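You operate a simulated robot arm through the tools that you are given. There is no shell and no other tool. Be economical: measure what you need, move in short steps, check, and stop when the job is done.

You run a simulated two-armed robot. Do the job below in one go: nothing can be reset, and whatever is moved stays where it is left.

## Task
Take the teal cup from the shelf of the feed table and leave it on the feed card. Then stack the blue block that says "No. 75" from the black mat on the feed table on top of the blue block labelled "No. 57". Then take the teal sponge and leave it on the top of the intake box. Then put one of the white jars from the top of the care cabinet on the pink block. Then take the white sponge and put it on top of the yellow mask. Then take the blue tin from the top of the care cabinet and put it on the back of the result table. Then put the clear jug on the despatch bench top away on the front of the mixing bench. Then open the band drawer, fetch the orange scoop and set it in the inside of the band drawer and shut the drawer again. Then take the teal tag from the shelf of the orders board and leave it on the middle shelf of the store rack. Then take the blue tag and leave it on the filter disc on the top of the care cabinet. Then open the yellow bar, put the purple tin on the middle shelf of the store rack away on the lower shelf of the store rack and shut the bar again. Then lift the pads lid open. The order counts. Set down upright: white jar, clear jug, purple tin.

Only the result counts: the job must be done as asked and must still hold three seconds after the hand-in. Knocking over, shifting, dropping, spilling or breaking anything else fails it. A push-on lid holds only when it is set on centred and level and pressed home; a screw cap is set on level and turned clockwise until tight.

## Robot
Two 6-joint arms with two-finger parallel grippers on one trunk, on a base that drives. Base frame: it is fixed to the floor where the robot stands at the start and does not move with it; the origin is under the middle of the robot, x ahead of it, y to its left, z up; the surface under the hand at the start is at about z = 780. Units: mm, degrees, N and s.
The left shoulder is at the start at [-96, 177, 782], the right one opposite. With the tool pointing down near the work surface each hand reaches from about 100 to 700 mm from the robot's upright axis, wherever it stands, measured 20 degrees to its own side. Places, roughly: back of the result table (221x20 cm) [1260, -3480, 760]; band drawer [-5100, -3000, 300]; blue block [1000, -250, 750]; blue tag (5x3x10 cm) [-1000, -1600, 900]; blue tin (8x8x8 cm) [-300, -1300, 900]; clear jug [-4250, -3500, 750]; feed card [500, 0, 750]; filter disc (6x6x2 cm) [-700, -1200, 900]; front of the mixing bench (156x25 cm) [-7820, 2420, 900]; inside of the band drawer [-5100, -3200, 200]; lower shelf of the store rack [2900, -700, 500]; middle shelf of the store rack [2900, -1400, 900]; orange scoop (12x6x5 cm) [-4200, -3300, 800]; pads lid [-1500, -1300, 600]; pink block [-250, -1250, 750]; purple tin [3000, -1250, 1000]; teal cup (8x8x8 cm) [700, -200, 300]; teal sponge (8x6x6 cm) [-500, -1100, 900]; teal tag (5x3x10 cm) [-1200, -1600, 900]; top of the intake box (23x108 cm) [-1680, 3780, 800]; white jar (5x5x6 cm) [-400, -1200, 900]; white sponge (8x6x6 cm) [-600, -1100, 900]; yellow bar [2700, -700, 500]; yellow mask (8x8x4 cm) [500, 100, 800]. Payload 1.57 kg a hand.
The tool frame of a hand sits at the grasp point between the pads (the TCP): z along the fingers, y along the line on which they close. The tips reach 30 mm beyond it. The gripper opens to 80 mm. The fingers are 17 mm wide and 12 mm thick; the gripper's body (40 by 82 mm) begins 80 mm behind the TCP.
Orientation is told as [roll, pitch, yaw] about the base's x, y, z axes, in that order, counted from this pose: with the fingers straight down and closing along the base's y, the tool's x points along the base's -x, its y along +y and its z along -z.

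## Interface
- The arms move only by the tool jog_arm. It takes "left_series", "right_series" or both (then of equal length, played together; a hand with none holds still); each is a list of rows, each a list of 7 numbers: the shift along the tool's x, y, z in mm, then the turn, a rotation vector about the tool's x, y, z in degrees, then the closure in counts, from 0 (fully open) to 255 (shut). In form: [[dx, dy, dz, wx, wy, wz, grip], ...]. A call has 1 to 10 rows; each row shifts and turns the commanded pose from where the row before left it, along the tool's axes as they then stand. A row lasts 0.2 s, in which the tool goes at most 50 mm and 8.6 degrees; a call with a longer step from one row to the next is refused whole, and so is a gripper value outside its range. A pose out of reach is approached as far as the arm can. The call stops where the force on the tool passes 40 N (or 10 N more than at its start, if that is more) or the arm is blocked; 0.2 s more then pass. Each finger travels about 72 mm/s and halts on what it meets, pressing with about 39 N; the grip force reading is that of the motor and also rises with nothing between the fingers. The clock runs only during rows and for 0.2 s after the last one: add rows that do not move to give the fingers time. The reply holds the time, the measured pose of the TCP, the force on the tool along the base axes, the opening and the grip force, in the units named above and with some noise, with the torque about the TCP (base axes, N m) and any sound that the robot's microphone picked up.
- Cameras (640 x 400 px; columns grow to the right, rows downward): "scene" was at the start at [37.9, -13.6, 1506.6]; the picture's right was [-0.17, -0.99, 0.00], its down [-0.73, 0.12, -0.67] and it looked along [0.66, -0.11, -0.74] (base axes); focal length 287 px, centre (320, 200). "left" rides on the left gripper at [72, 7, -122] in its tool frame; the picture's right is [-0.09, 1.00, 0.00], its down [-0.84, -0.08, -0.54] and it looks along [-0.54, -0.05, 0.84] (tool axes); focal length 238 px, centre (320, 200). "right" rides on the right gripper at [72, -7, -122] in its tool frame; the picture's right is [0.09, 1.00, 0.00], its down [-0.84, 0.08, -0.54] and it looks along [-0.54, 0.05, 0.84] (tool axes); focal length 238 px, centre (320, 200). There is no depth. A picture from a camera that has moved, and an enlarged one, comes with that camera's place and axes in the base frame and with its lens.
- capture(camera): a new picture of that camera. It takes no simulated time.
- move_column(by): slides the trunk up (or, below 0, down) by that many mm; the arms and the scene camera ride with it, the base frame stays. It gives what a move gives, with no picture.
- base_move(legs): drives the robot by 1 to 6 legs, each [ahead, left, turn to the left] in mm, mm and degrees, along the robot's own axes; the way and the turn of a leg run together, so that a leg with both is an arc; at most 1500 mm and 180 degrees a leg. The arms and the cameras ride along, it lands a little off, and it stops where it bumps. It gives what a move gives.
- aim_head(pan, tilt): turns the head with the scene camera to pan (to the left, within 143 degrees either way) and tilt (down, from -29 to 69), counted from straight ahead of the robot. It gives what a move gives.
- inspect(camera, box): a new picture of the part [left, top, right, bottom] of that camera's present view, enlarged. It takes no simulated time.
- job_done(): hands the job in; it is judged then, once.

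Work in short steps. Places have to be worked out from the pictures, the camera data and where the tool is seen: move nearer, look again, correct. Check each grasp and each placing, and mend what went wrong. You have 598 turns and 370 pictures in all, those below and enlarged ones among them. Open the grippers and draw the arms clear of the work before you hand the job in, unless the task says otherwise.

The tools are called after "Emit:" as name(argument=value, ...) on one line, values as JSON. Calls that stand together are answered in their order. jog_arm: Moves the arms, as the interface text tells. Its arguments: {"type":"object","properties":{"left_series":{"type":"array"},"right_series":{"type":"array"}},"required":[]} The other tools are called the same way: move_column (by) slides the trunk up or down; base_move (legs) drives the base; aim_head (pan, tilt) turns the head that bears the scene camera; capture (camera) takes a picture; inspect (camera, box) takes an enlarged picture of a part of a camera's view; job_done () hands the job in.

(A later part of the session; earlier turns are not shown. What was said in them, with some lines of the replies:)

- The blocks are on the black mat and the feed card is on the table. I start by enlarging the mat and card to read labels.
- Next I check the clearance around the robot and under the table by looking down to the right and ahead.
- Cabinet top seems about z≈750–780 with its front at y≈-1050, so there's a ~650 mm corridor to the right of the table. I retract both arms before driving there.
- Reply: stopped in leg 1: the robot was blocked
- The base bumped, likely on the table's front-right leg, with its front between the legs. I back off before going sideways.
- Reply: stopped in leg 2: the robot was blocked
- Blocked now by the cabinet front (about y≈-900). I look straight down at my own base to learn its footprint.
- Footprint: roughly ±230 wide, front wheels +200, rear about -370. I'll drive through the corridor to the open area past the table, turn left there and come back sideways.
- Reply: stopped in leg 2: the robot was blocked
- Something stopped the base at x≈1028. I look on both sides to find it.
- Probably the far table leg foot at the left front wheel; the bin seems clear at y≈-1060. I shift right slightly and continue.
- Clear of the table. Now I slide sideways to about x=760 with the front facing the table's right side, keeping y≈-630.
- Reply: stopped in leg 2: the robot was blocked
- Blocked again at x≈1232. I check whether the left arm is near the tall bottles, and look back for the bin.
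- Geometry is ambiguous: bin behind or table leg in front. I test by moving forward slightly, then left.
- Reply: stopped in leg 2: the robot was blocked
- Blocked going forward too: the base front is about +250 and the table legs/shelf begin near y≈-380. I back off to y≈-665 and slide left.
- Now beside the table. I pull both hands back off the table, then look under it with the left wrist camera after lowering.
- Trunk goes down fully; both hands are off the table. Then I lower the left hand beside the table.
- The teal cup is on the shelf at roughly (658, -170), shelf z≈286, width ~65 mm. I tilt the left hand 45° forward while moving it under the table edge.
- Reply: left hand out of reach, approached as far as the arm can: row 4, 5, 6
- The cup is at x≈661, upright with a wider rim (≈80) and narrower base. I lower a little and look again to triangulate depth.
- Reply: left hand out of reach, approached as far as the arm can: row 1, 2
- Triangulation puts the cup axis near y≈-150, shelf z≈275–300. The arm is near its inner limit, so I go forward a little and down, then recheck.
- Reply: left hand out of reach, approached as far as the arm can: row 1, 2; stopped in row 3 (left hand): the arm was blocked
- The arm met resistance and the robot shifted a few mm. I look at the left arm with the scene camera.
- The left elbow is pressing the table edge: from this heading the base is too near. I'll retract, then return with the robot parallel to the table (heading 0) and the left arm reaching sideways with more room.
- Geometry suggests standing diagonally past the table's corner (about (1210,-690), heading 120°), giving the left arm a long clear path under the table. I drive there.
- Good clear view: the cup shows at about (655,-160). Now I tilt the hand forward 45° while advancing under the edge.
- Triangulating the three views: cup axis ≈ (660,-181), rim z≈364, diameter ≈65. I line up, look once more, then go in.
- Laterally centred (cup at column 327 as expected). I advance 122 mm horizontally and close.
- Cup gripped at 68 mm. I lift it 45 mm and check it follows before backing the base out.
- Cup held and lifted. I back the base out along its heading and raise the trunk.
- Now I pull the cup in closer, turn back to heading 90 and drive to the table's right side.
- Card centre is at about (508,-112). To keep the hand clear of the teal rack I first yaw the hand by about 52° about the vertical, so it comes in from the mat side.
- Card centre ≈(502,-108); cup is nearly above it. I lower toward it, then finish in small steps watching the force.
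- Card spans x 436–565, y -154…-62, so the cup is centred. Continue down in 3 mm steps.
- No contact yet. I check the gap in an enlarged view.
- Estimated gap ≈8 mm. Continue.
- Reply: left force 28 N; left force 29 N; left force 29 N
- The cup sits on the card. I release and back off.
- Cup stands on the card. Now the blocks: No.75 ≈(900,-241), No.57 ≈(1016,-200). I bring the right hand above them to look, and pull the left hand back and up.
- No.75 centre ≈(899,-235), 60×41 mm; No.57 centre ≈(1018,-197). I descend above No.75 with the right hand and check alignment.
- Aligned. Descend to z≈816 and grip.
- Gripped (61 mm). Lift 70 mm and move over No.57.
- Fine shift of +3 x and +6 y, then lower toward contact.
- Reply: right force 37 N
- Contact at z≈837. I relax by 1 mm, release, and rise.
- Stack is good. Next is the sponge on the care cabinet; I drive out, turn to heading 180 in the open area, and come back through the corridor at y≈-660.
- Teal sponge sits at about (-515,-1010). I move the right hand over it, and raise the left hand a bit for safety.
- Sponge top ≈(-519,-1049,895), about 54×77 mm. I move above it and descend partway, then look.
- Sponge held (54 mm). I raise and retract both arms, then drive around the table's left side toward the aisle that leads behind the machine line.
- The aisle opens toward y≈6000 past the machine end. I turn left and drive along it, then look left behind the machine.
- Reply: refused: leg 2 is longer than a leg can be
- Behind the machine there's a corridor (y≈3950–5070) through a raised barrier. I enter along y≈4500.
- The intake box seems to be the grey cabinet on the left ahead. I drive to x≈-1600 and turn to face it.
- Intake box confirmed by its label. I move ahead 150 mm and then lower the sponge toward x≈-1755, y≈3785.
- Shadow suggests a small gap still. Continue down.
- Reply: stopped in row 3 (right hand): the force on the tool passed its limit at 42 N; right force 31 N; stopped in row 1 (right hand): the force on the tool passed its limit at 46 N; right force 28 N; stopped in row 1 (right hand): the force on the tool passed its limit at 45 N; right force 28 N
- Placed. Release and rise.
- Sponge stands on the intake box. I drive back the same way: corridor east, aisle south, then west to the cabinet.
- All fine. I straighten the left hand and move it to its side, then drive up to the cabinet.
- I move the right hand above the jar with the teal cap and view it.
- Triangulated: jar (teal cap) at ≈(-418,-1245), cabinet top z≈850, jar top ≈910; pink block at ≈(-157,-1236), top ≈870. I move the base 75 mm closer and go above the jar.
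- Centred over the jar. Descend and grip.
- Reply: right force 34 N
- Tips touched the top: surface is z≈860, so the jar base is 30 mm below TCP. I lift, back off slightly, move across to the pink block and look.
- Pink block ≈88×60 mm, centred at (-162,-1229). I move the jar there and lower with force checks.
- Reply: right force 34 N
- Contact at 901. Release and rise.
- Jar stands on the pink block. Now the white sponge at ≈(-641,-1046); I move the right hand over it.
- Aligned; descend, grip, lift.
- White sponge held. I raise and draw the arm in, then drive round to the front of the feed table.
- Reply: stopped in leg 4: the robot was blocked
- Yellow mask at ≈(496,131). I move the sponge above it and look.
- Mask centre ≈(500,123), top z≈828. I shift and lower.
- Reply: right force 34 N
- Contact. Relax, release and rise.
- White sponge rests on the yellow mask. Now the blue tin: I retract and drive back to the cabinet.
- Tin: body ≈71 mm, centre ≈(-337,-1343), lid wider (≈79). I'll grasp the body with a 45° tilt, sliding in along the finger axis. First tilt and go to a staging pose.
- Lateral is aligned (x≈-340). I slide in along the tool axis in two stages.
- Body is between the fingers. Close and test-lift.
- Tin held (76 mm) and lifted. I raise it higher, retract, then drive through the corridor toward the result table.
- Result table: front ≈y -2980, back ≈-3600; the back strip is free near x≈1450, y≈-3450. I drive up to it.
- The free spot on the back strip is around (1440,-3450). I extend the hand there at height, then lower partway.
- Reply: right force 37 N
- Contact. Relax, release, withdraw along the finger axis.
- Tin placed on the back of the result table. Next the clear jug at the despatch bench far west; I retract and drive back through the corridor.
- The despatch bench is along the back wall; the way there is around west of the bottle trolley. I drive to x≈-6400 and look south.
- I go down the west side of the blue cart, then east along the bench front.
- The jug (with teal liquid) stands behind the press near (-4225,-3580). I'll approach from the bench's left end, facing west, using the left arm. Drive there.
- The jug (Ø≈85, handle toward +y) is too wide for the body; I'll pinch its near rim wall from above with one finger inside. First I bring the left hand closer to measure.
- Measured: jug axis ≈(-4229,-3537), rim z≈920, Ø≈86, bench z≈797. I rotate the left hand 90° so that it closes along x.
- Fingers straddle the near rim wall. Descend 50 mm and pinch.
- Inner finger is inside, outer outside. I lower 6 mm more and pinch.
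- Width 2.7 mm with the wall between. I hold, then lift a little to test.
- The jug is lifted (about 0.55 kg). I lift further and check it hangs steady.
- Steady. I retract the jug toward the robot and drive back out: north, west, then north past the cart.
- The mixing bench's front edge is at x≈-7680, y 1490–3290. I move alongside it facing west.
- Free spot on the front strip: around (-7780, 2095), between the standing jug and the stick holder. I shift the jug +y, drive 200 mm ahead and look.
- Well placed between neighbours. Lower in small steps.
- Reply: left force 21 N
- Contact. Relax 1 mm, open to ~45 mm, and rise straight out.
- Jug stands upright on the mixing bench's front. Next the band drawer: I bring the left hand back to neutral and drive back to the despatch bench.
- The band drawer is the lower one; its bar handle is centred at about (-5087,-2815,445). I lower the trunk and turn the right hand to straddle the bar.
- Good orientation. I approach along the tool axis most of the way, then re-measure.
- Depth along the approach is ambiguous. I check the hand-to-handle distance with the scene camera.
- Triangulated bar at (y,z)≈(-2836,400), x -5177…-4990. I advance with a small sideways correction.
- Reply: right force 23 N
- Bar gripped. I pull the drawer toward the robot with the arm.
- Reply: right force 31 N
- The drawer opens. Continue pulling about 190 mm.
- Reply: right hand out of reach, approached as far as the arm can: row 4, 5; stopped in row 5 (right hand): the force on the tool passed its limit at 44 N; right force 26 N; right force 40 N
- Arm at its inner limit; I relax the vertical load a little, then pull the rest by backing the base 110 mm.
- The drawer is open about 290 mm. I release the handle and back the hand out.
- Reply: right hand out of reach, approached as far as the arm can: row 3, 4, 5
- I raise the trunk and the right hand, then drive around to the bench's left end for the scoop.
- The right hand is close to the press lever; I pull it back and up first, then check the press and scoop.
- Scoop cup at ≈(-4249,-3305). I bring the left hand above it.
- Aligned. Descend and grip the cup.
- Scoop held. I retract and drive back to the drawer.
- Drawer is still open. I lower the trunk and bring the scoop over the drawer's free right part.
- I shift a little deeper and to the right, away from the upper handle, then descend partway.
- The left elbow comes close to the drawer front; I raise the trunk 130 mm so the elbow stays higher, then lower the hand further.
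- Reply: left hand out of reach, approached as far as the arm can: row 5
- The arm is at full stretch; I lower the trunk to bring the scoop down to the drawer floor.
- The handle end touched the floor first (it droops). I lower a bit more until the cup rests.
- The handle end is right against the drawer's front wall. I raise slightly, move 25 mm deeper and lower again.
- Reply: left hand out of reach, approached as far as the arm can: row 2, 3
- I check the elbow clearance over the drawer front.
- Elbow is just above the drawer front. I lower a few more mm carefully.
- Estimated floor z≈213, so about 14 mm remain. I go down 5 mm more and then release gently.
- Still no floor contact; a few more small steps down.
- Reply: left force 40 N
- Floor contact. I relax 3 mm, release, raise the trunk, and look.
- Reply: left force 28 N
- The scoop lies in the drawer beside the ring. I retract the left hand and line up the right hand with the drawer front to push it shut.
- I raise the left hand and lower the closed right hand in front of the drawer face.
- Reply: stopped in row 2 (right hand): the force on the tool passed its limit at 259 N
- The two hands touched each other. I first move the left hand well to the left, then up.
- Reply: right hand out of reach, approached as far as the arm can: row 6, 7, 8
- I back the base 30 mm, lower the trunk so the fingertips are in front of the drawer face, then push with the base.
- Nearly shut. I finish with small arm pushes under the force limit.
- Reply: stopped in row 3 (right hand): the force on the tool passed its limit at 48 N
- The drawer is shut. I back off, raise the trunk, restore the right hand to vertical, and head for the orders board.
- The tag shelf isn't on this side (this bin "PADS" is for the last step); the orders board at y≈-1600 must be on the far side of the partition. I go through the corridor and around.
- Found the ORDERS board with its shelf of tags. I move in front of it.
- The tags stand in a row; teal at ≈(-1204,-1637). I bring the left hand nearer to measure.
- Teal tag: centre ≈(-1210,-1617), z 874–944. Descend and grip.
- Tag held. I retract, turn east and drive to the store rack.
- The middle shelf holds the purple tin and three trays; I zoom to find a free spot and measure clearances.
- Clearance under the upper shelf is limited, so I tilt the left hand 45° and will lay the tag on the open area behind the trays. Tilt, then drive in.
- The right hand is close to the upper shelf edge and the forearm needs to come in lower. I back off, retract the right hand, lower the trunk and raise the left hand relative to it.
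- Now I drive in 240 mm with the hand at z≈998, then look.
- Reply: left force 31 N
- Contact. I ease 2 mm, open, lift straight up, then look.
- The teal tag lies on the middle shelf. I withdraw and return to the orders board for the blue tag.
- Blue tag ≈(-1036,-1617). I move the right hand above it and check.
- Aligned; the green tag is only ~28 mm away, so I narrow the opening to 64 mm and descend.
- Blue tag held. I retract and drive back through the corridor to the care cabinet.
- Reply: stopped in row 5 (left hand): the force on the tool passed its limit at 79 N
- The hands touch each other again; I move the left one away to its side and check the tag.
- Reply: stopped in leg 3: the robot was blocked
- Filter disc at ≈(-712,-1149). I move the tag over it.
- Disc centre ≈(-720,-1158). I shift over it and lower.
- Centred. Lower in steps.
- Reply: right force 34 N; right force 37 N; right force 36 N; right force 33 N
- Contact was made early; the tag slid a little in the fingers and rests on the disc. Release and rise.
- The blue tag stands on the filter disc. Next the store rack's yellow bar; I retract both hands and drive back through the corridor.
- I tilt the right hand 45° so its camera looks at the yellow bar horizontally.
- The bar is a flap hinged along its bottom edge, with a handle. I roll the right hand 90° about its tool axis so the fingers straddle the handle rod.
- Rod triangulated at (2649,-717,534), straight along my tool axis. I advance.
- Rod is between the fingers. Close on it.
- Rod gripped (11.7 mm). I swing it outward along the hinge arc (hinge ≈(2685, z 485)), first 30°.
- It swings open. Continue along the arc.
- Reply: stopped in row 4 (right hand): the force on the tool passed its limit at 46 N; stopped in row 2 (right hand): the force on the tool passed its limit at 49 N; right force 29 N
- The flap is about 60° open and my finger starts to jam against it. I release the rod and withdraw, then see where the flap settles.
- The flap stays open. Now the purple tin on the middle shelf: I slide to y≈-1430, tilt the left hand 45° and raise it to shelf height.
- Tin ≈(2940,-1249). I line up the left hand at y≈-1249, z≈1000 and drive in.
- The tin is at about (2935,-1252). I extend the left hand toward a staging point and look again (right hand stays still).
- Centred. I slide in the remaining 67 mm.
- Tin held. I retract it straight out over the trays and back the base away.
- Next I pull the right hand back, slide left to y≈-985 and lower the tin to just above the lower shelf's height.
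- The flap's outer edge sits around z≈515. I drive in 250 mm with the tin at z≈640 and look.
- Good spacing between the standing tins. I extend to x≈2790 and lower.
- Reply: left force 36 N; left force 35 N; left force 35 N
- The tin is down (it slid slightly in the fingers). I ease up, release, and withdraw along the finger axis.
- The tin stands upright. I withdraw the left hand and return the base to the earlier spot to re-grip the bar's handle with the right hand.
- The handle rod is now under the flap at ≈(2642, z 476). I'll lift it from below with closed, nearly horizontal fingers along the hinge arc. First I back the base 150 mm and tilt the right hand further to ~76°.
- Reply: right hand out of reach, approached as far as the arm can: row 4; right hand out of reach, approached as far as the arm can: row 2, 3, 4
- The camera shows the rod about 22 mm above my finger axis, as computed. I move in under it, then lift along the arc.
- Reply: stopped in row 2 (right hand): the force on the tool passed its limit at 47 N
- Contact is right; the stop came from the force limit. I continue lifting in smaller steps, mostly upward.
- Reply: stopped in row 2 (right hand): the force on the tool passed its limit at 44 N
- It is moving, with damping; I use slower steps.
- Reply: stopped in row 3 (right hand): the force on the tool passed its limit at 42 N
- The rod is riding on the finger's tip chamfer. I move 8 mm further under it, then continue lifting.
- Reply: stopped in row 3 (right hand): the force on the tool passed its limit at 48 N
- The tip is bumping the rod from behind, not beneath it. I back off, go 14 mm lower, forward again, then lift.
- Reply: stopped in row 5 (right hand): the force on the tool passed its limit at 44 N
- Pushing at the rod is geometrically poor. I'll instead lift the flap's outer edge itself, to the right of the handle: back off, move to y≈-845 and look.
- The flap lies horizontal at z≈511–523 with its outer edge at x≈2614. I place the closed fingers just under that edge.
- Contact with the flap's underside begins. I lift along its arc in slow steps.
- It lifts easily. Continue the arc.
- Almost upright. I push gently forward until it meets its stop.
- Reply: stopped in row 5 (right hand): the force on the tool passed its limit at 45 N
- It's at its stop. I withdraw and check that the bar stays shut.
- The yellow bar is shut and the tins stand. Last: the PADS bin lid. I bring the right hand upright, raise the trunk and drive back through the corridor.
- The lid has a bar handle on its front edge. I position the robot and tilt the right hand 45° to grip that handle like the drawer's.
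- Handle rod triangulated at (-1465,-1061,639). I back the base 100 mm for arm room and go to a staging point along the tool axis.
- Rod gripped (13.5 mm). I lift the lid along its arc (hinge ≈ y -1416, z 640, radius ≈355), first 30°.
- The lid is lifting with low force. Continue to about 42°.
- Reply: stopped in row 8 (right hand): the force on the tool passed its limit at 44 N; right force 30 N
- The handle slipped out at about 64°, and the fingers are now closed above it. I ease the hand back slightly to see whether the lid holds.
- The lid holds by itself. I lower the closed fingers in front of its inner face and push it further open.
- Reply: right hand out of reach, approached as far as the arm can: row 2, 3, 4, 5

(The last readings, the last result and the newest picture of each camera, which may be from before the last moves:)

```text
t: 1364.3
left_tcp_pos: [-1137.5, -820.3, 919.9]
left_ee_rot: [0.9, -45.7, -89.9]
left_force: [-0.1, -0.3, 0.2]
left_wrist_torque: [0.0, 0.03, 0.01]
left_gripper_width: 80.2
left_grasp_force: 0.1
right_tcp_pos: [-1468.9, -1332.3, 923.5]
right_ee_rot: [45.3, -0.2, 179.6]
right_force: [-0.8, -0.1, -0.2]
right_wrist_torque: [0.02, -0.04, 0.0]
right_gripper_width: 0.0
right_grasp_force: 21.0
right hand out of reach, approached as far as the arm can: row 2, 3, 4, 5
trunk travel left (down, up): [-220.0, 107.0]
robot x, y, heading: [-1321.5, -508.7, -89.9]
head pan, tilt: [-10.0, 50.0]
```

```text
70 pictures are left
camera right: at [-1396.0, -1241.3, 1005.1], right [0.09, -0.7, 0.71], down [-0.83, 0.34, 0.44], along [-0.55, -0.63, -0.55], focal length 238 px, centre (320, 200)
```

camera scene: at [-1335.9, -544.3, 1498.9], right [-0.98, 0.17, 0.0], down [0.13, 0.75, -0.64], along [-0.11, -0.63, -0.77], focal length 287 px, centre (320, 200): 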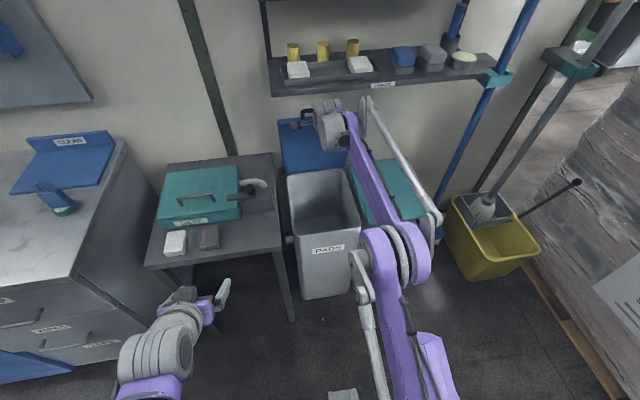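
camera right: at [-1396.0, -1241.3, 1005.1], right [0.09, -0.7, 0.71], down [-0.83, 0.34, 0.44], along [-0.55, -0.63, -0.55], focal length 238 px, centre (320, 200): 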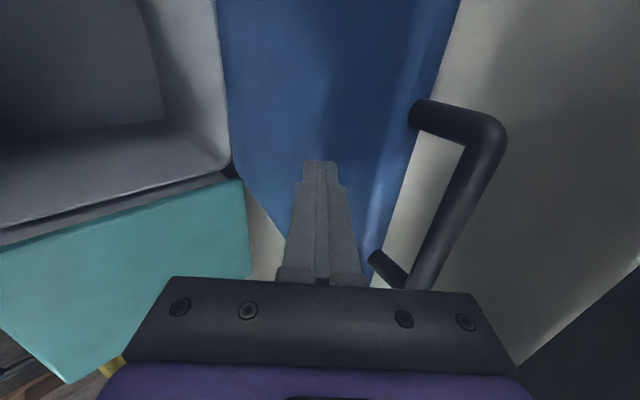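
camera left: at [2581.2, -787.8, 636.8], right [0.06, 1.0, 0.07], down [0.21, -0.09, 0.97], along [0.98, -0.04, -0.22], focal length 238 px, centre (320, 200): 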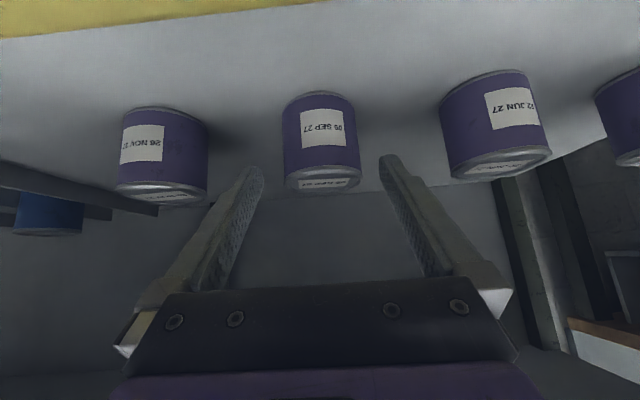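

Out of arm reach, so I nudge the base forward 50 mm to push the lid more upright.

Emit:
base_move(legs=[[50, 0, 0]])

Emit:
capture(camera="right")

```text
t: 1365.3
left_tcp_pos: [-1139.4, -859.3, 922.8]
left_ee_rot: [0.9, -46.1, -90.2]
left_force: [0.2, 0.6, 0.3]
left_wrist_torque: [-0.03, 0.0, 0.0]
left_gripper_width: 80.0
left_grasp_force: 0.1
right_tcp_pos: [-1466.6, -1370.9, 920.6]
right_ee_rot: [45.3, 0.0, 179.7]
right_force: [1.9, 1.2, 1.3]
right_wrist_torque: [0.04, -0.01, 0.04]
right_gripper_width: 0.0
right_grasp_force: 20.9
trunk travel left (down, up): [-220.0, 107.0]
robot x, y, heading: [-1323.5, -553.6, -90.1]
head pan, tilt: [-10.0, 50.0]
stopped in leg 1: the robot was blocked; the commanded pose is now the measured one
```

```text
69 pictures are left
camera right: at [-1395.4, -1279.1, 1003.7], right [0.09, -0.7, 0.71], down [-0.83, 0.34, 0.44], along [-0.54, -0.63, -0.56], focal length 238 px, centre (320, 200)
```

right: 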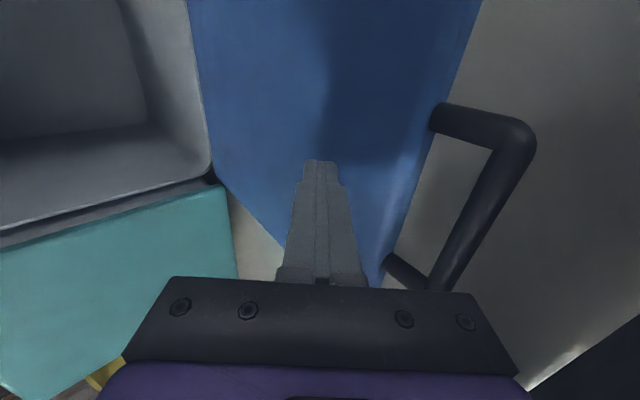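

The lid is against its stop. I withdraw the hand and check that the lid stays open.

Emit:
jog_arm(right_series=[[0, -10, -10, 0, 0, 0, 255], [0, -20, -20, 0, 0, 0, 255], [0, -28, -28, 0, 0, 0, 255], [0, -28, -28, 0, 0, 0, 255], [0, -28, -28, 0, 0, 0, 0], [0, -20, -35, 0, 0, 0, 0], [0, 0, -45, 0, 0, 0, 0], [0, 0, -45, 0, 0, 0, 0], [0, 0, 0, 0, 0, 0, 0], [0, 0, 0, 0, 0, 0, 0]])

Emit:
capture(camera="scene")

```text
t: 1367.5
left_tcp_pos: [-1139.0, -864.9, 921.6]
left_ee_rot: [0.8, -45.8, -90.1]
left_force: [-0.1, -0.1, 0.0]
left_wrist_torque: [-0.02, -0.01, 0.0]
left_gripper_width: 80.2
left_grasp_force: 0.1
right_tcp_pos: [-1465.4, -1113.9, 992.6]
right_ee_rot: [44.9, -0.2, 179.7]
right_force: [0.1, 0.1, 0.7]
right_wrist_torque: [-0.01, 0.01, 0.01]
right_gripper_width: 80.1
right_grasp_force: 0.0
trunk travel left (down, up): [-220.0, 107.0]
robot x, y, heading: [-1321.7, -552.8, -90.1]
head pan, tilt: [-10.0, 50.0]
```

```text
68 pictures are left
camera scene: at [-1335.8, -588.1, 1498.9], right [-0.98, 0.18, 0.0], down [0.14, 0.75, -0.64], along [-0.11, -0.63, -0.77], focal length 287 px, centre (320, 200)
```

scene: 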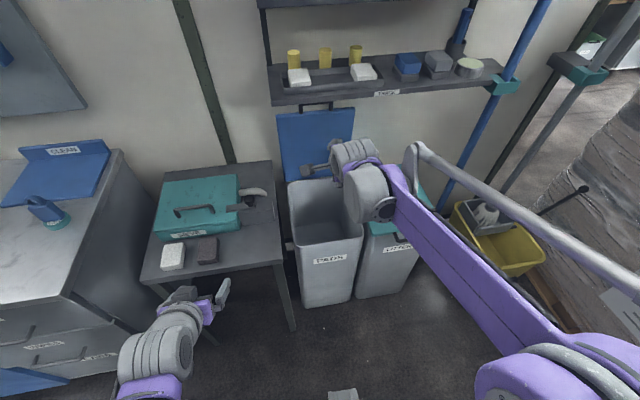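

The lid stands open. I back off, draw the arms clear, and check the cabinet and feed table once more.

Emit:
base_move(legs=[[-350, 0, 0]])

Emit:
move_column(by=80)

Emit:
aim_head(pan=35, tilt=30)

Emit:
capture(camera="scene")

Emit:
aim_head(pan=95, tilt=25)

Emit:
capture(camera="scene")

```text
t: 1369.8
left_tcp_pos: [-1136.9, -512.7, 920.8]
left_ee_rot: [0.7, -45.8, -89.9]
left_force: [-0.8, 0.6, 0.0]
left_wrist_torque: [-0.02, 0.01, 0.01]
left_gripper_width: 80.1
left_grasp_force: 0.0
right_tcp_pos: [-1463.4, -763.3, 991.6]
right_ee_rot: [45.1, -0.1, 179.8]
right_force: [-0.4, 0.4, 0.0]
right_wrist_torque: [0.03, -0.01, -0.02]
right_gripper_width: 79.9
right_grasp_force: 0.0
trunk travel left (down, up): [-220.0, 107.0]
robot x, y, heading: [-1322.1, -203.7, -89.7]
head pan, tilt: [-10.0, 50.0]
```

```text
t: 1371.0
left_tcp_pos: [-1137.4, -512.9, 1001.7]
left_ee_rot: [0.8, -45.8, -89.9]
left_force: [-0.1, 0.5, 0.0]
left_wrist_torque: [-0.01, 0.0, 0.0]
left_gripper_width: 79.8
left_grasp_force: 0.1
right_tcp_pos: [-1462.3, -762.9, 1070.7]
right_ee_rot: [45.1, -0.2, 179.8]
right_force: [-0.3, 0.0, -0.2]
right_wrist_torque: [-0.02, 0.03, 0.03]
right_gripper_width: 79.8
right_grasp_force: 0.1
trunk travel left (down, up): [-300.0, 27.0]
robot x, y, heading: [-1321.6, -200.6, -90.0]
head pan, tilt: [-10.0, 50.0]
```

```text
t: 1372.1
left_tcp_pos: [-1136.4, -514.1, 1000.7]
left_ee_rot: [0.8, -45.9, -89.9]
left_force: [1.0, -0.2, 0.9]
left_wrist_torque: [0.0, -0.02, 0.01]
left_gripper_width: 80.0
left_grasp_force: 0.1
right_tcp_pos: [-1462.9, -763.2, 1072.3]
right_ee_rot: [45.0, -0.1, 179.8]
right_force: [0.0, 0.0, -0.4]
right_wrist_torque: [0.02, -0.01, 0.02]
right_gripper_width: 80.0
right_grasp_force: 0.0
trunk travel left (down, up): [-300.0, 27.0]
robot x, y, heading: [-1321.9, -202.4, -90.0]
head pan, tilt: [35.0, 30.0]
```

```text
67 pictures are left
camera scene: at [-1270.2, -233.3, 1613.6], right [-0.82, -0.57, 0.0], down [-0.29, 0.41, -0.87], along [0.5, -0.71, -0.5], focal length 287 px, centre (320, 200)
```

scene: 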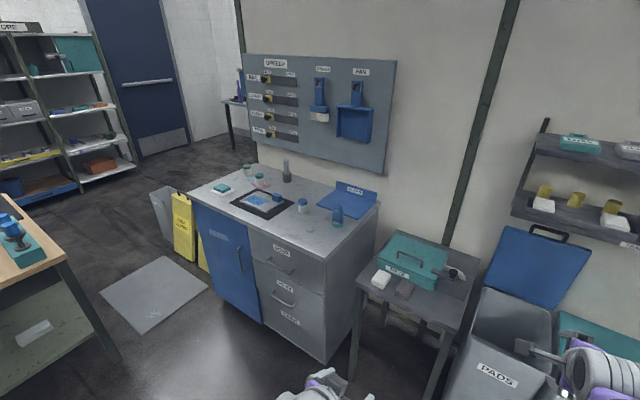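

```text
t: 1373.4
left_tcp_pos: [-1137.2, -515.4, 1001.4]
left_ee_rot: [0.8, -45.9, -89.8]
left_force: [-0.1, 1.1, 0.7]
left_wrist_torque: [-0.01, -0.02, 0.0]
left_gripper_width: 80.1
left_grasp_force: 0.0
right_tcp_pos: [-1462.6, -762.8, 1071.6]
right_ee_rot: [45.0, -0.2, 179.8]
right_force: [-0.4, 0.1, -0.2]
right_wrist_torque: [-0.01, -0.01, -0.02]
right_gripper_width: 79.9
right_grasp_force: 0.1
trunk travel left (down, up): [-300.0, 27.0]
robot x, y, heading: [-1317.7, -199.7, -90.1]
head pan, tilt: [95.0, 25.0]
```

```text
66 pictures are left
camera scene: at [-1230.2, -151.3, 1621.6], right [0.09, -1.0, 0.0], down [-0.42, -0.04, -0.91], along [0.9, 0.08, -0.42], focal length 287 px, centre (320, 200)
```

scene: 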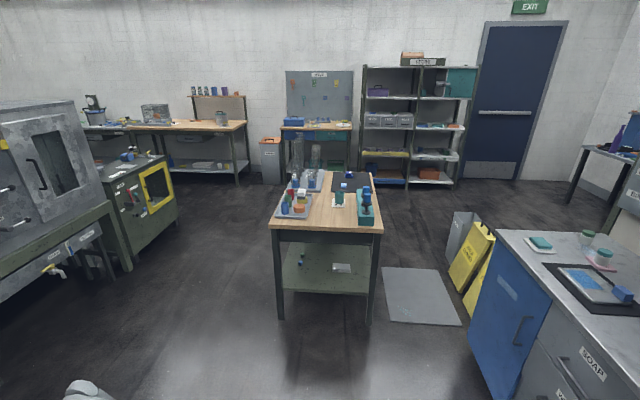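

Emit:
inspect(camera="scene", box=[260, 140, 400, 230])

Emit:
inspect(camera="scene", box=[350, 80, 480, 200])

```text
4.44 times, centred on (330, 185) of scene
camera zoom: at [-1230.2, -151.3, 1621.6], right [0.09, -1.0, 0.0], down [-0.42, -0.04, -0.91], along [0.9, 0.08, -0.42], focal length 1274 px, centre (276, 267)
```

zoom: 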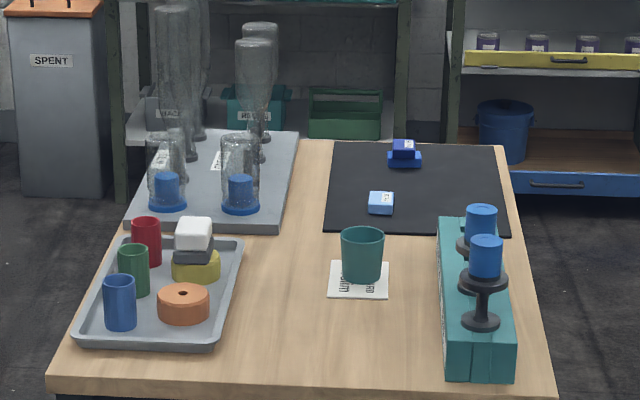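

```text
3.33 times, centred on (415, 140) of scene
camera zoom: at [-1230.2, -151.3, 1621.6], right [0.09, -1.0, 0.0], down [-0.42, -0.04, -0.91], along [0.9, 0.08, -0.42], focal length 956 px, centre (3, 400)
```

zoom: 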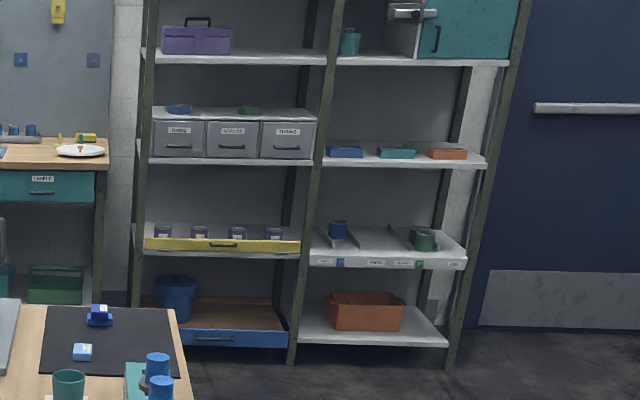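

Everything visible is as it should be: the stack, cup, sponge on the mask, tins and shut bar, jar, tag, and the open pads lid. Grippers are open and the arms are clear, so I hand the job in.

Emit:
job_done()

```text
The job is handed in.
```

I carried out all twelve steps in the order you gave and handed the job in. I don't have the judge's result.

- **Seen at the end:** a last look showed the cup on the feed card, block No. 75 on No. 57, the white sponge on the yellow mask, the jar on the pink block, the blue tag on the filter disc, the yellow bar shut with the tins standing behind it, and the pads lid open.
- **Checked only when placed:** I did not look again at the teal sponge, the blue tin, the clear jug, the scoop in the shut band drawer, or the teal tag. The teal tag lies flat on the middle shelf.
- **Bumps on the way:** my two hands knocked each other twice, once at about 260 N. The base was stopped several times by furniture. I saw nothing moved or knocked over by either.
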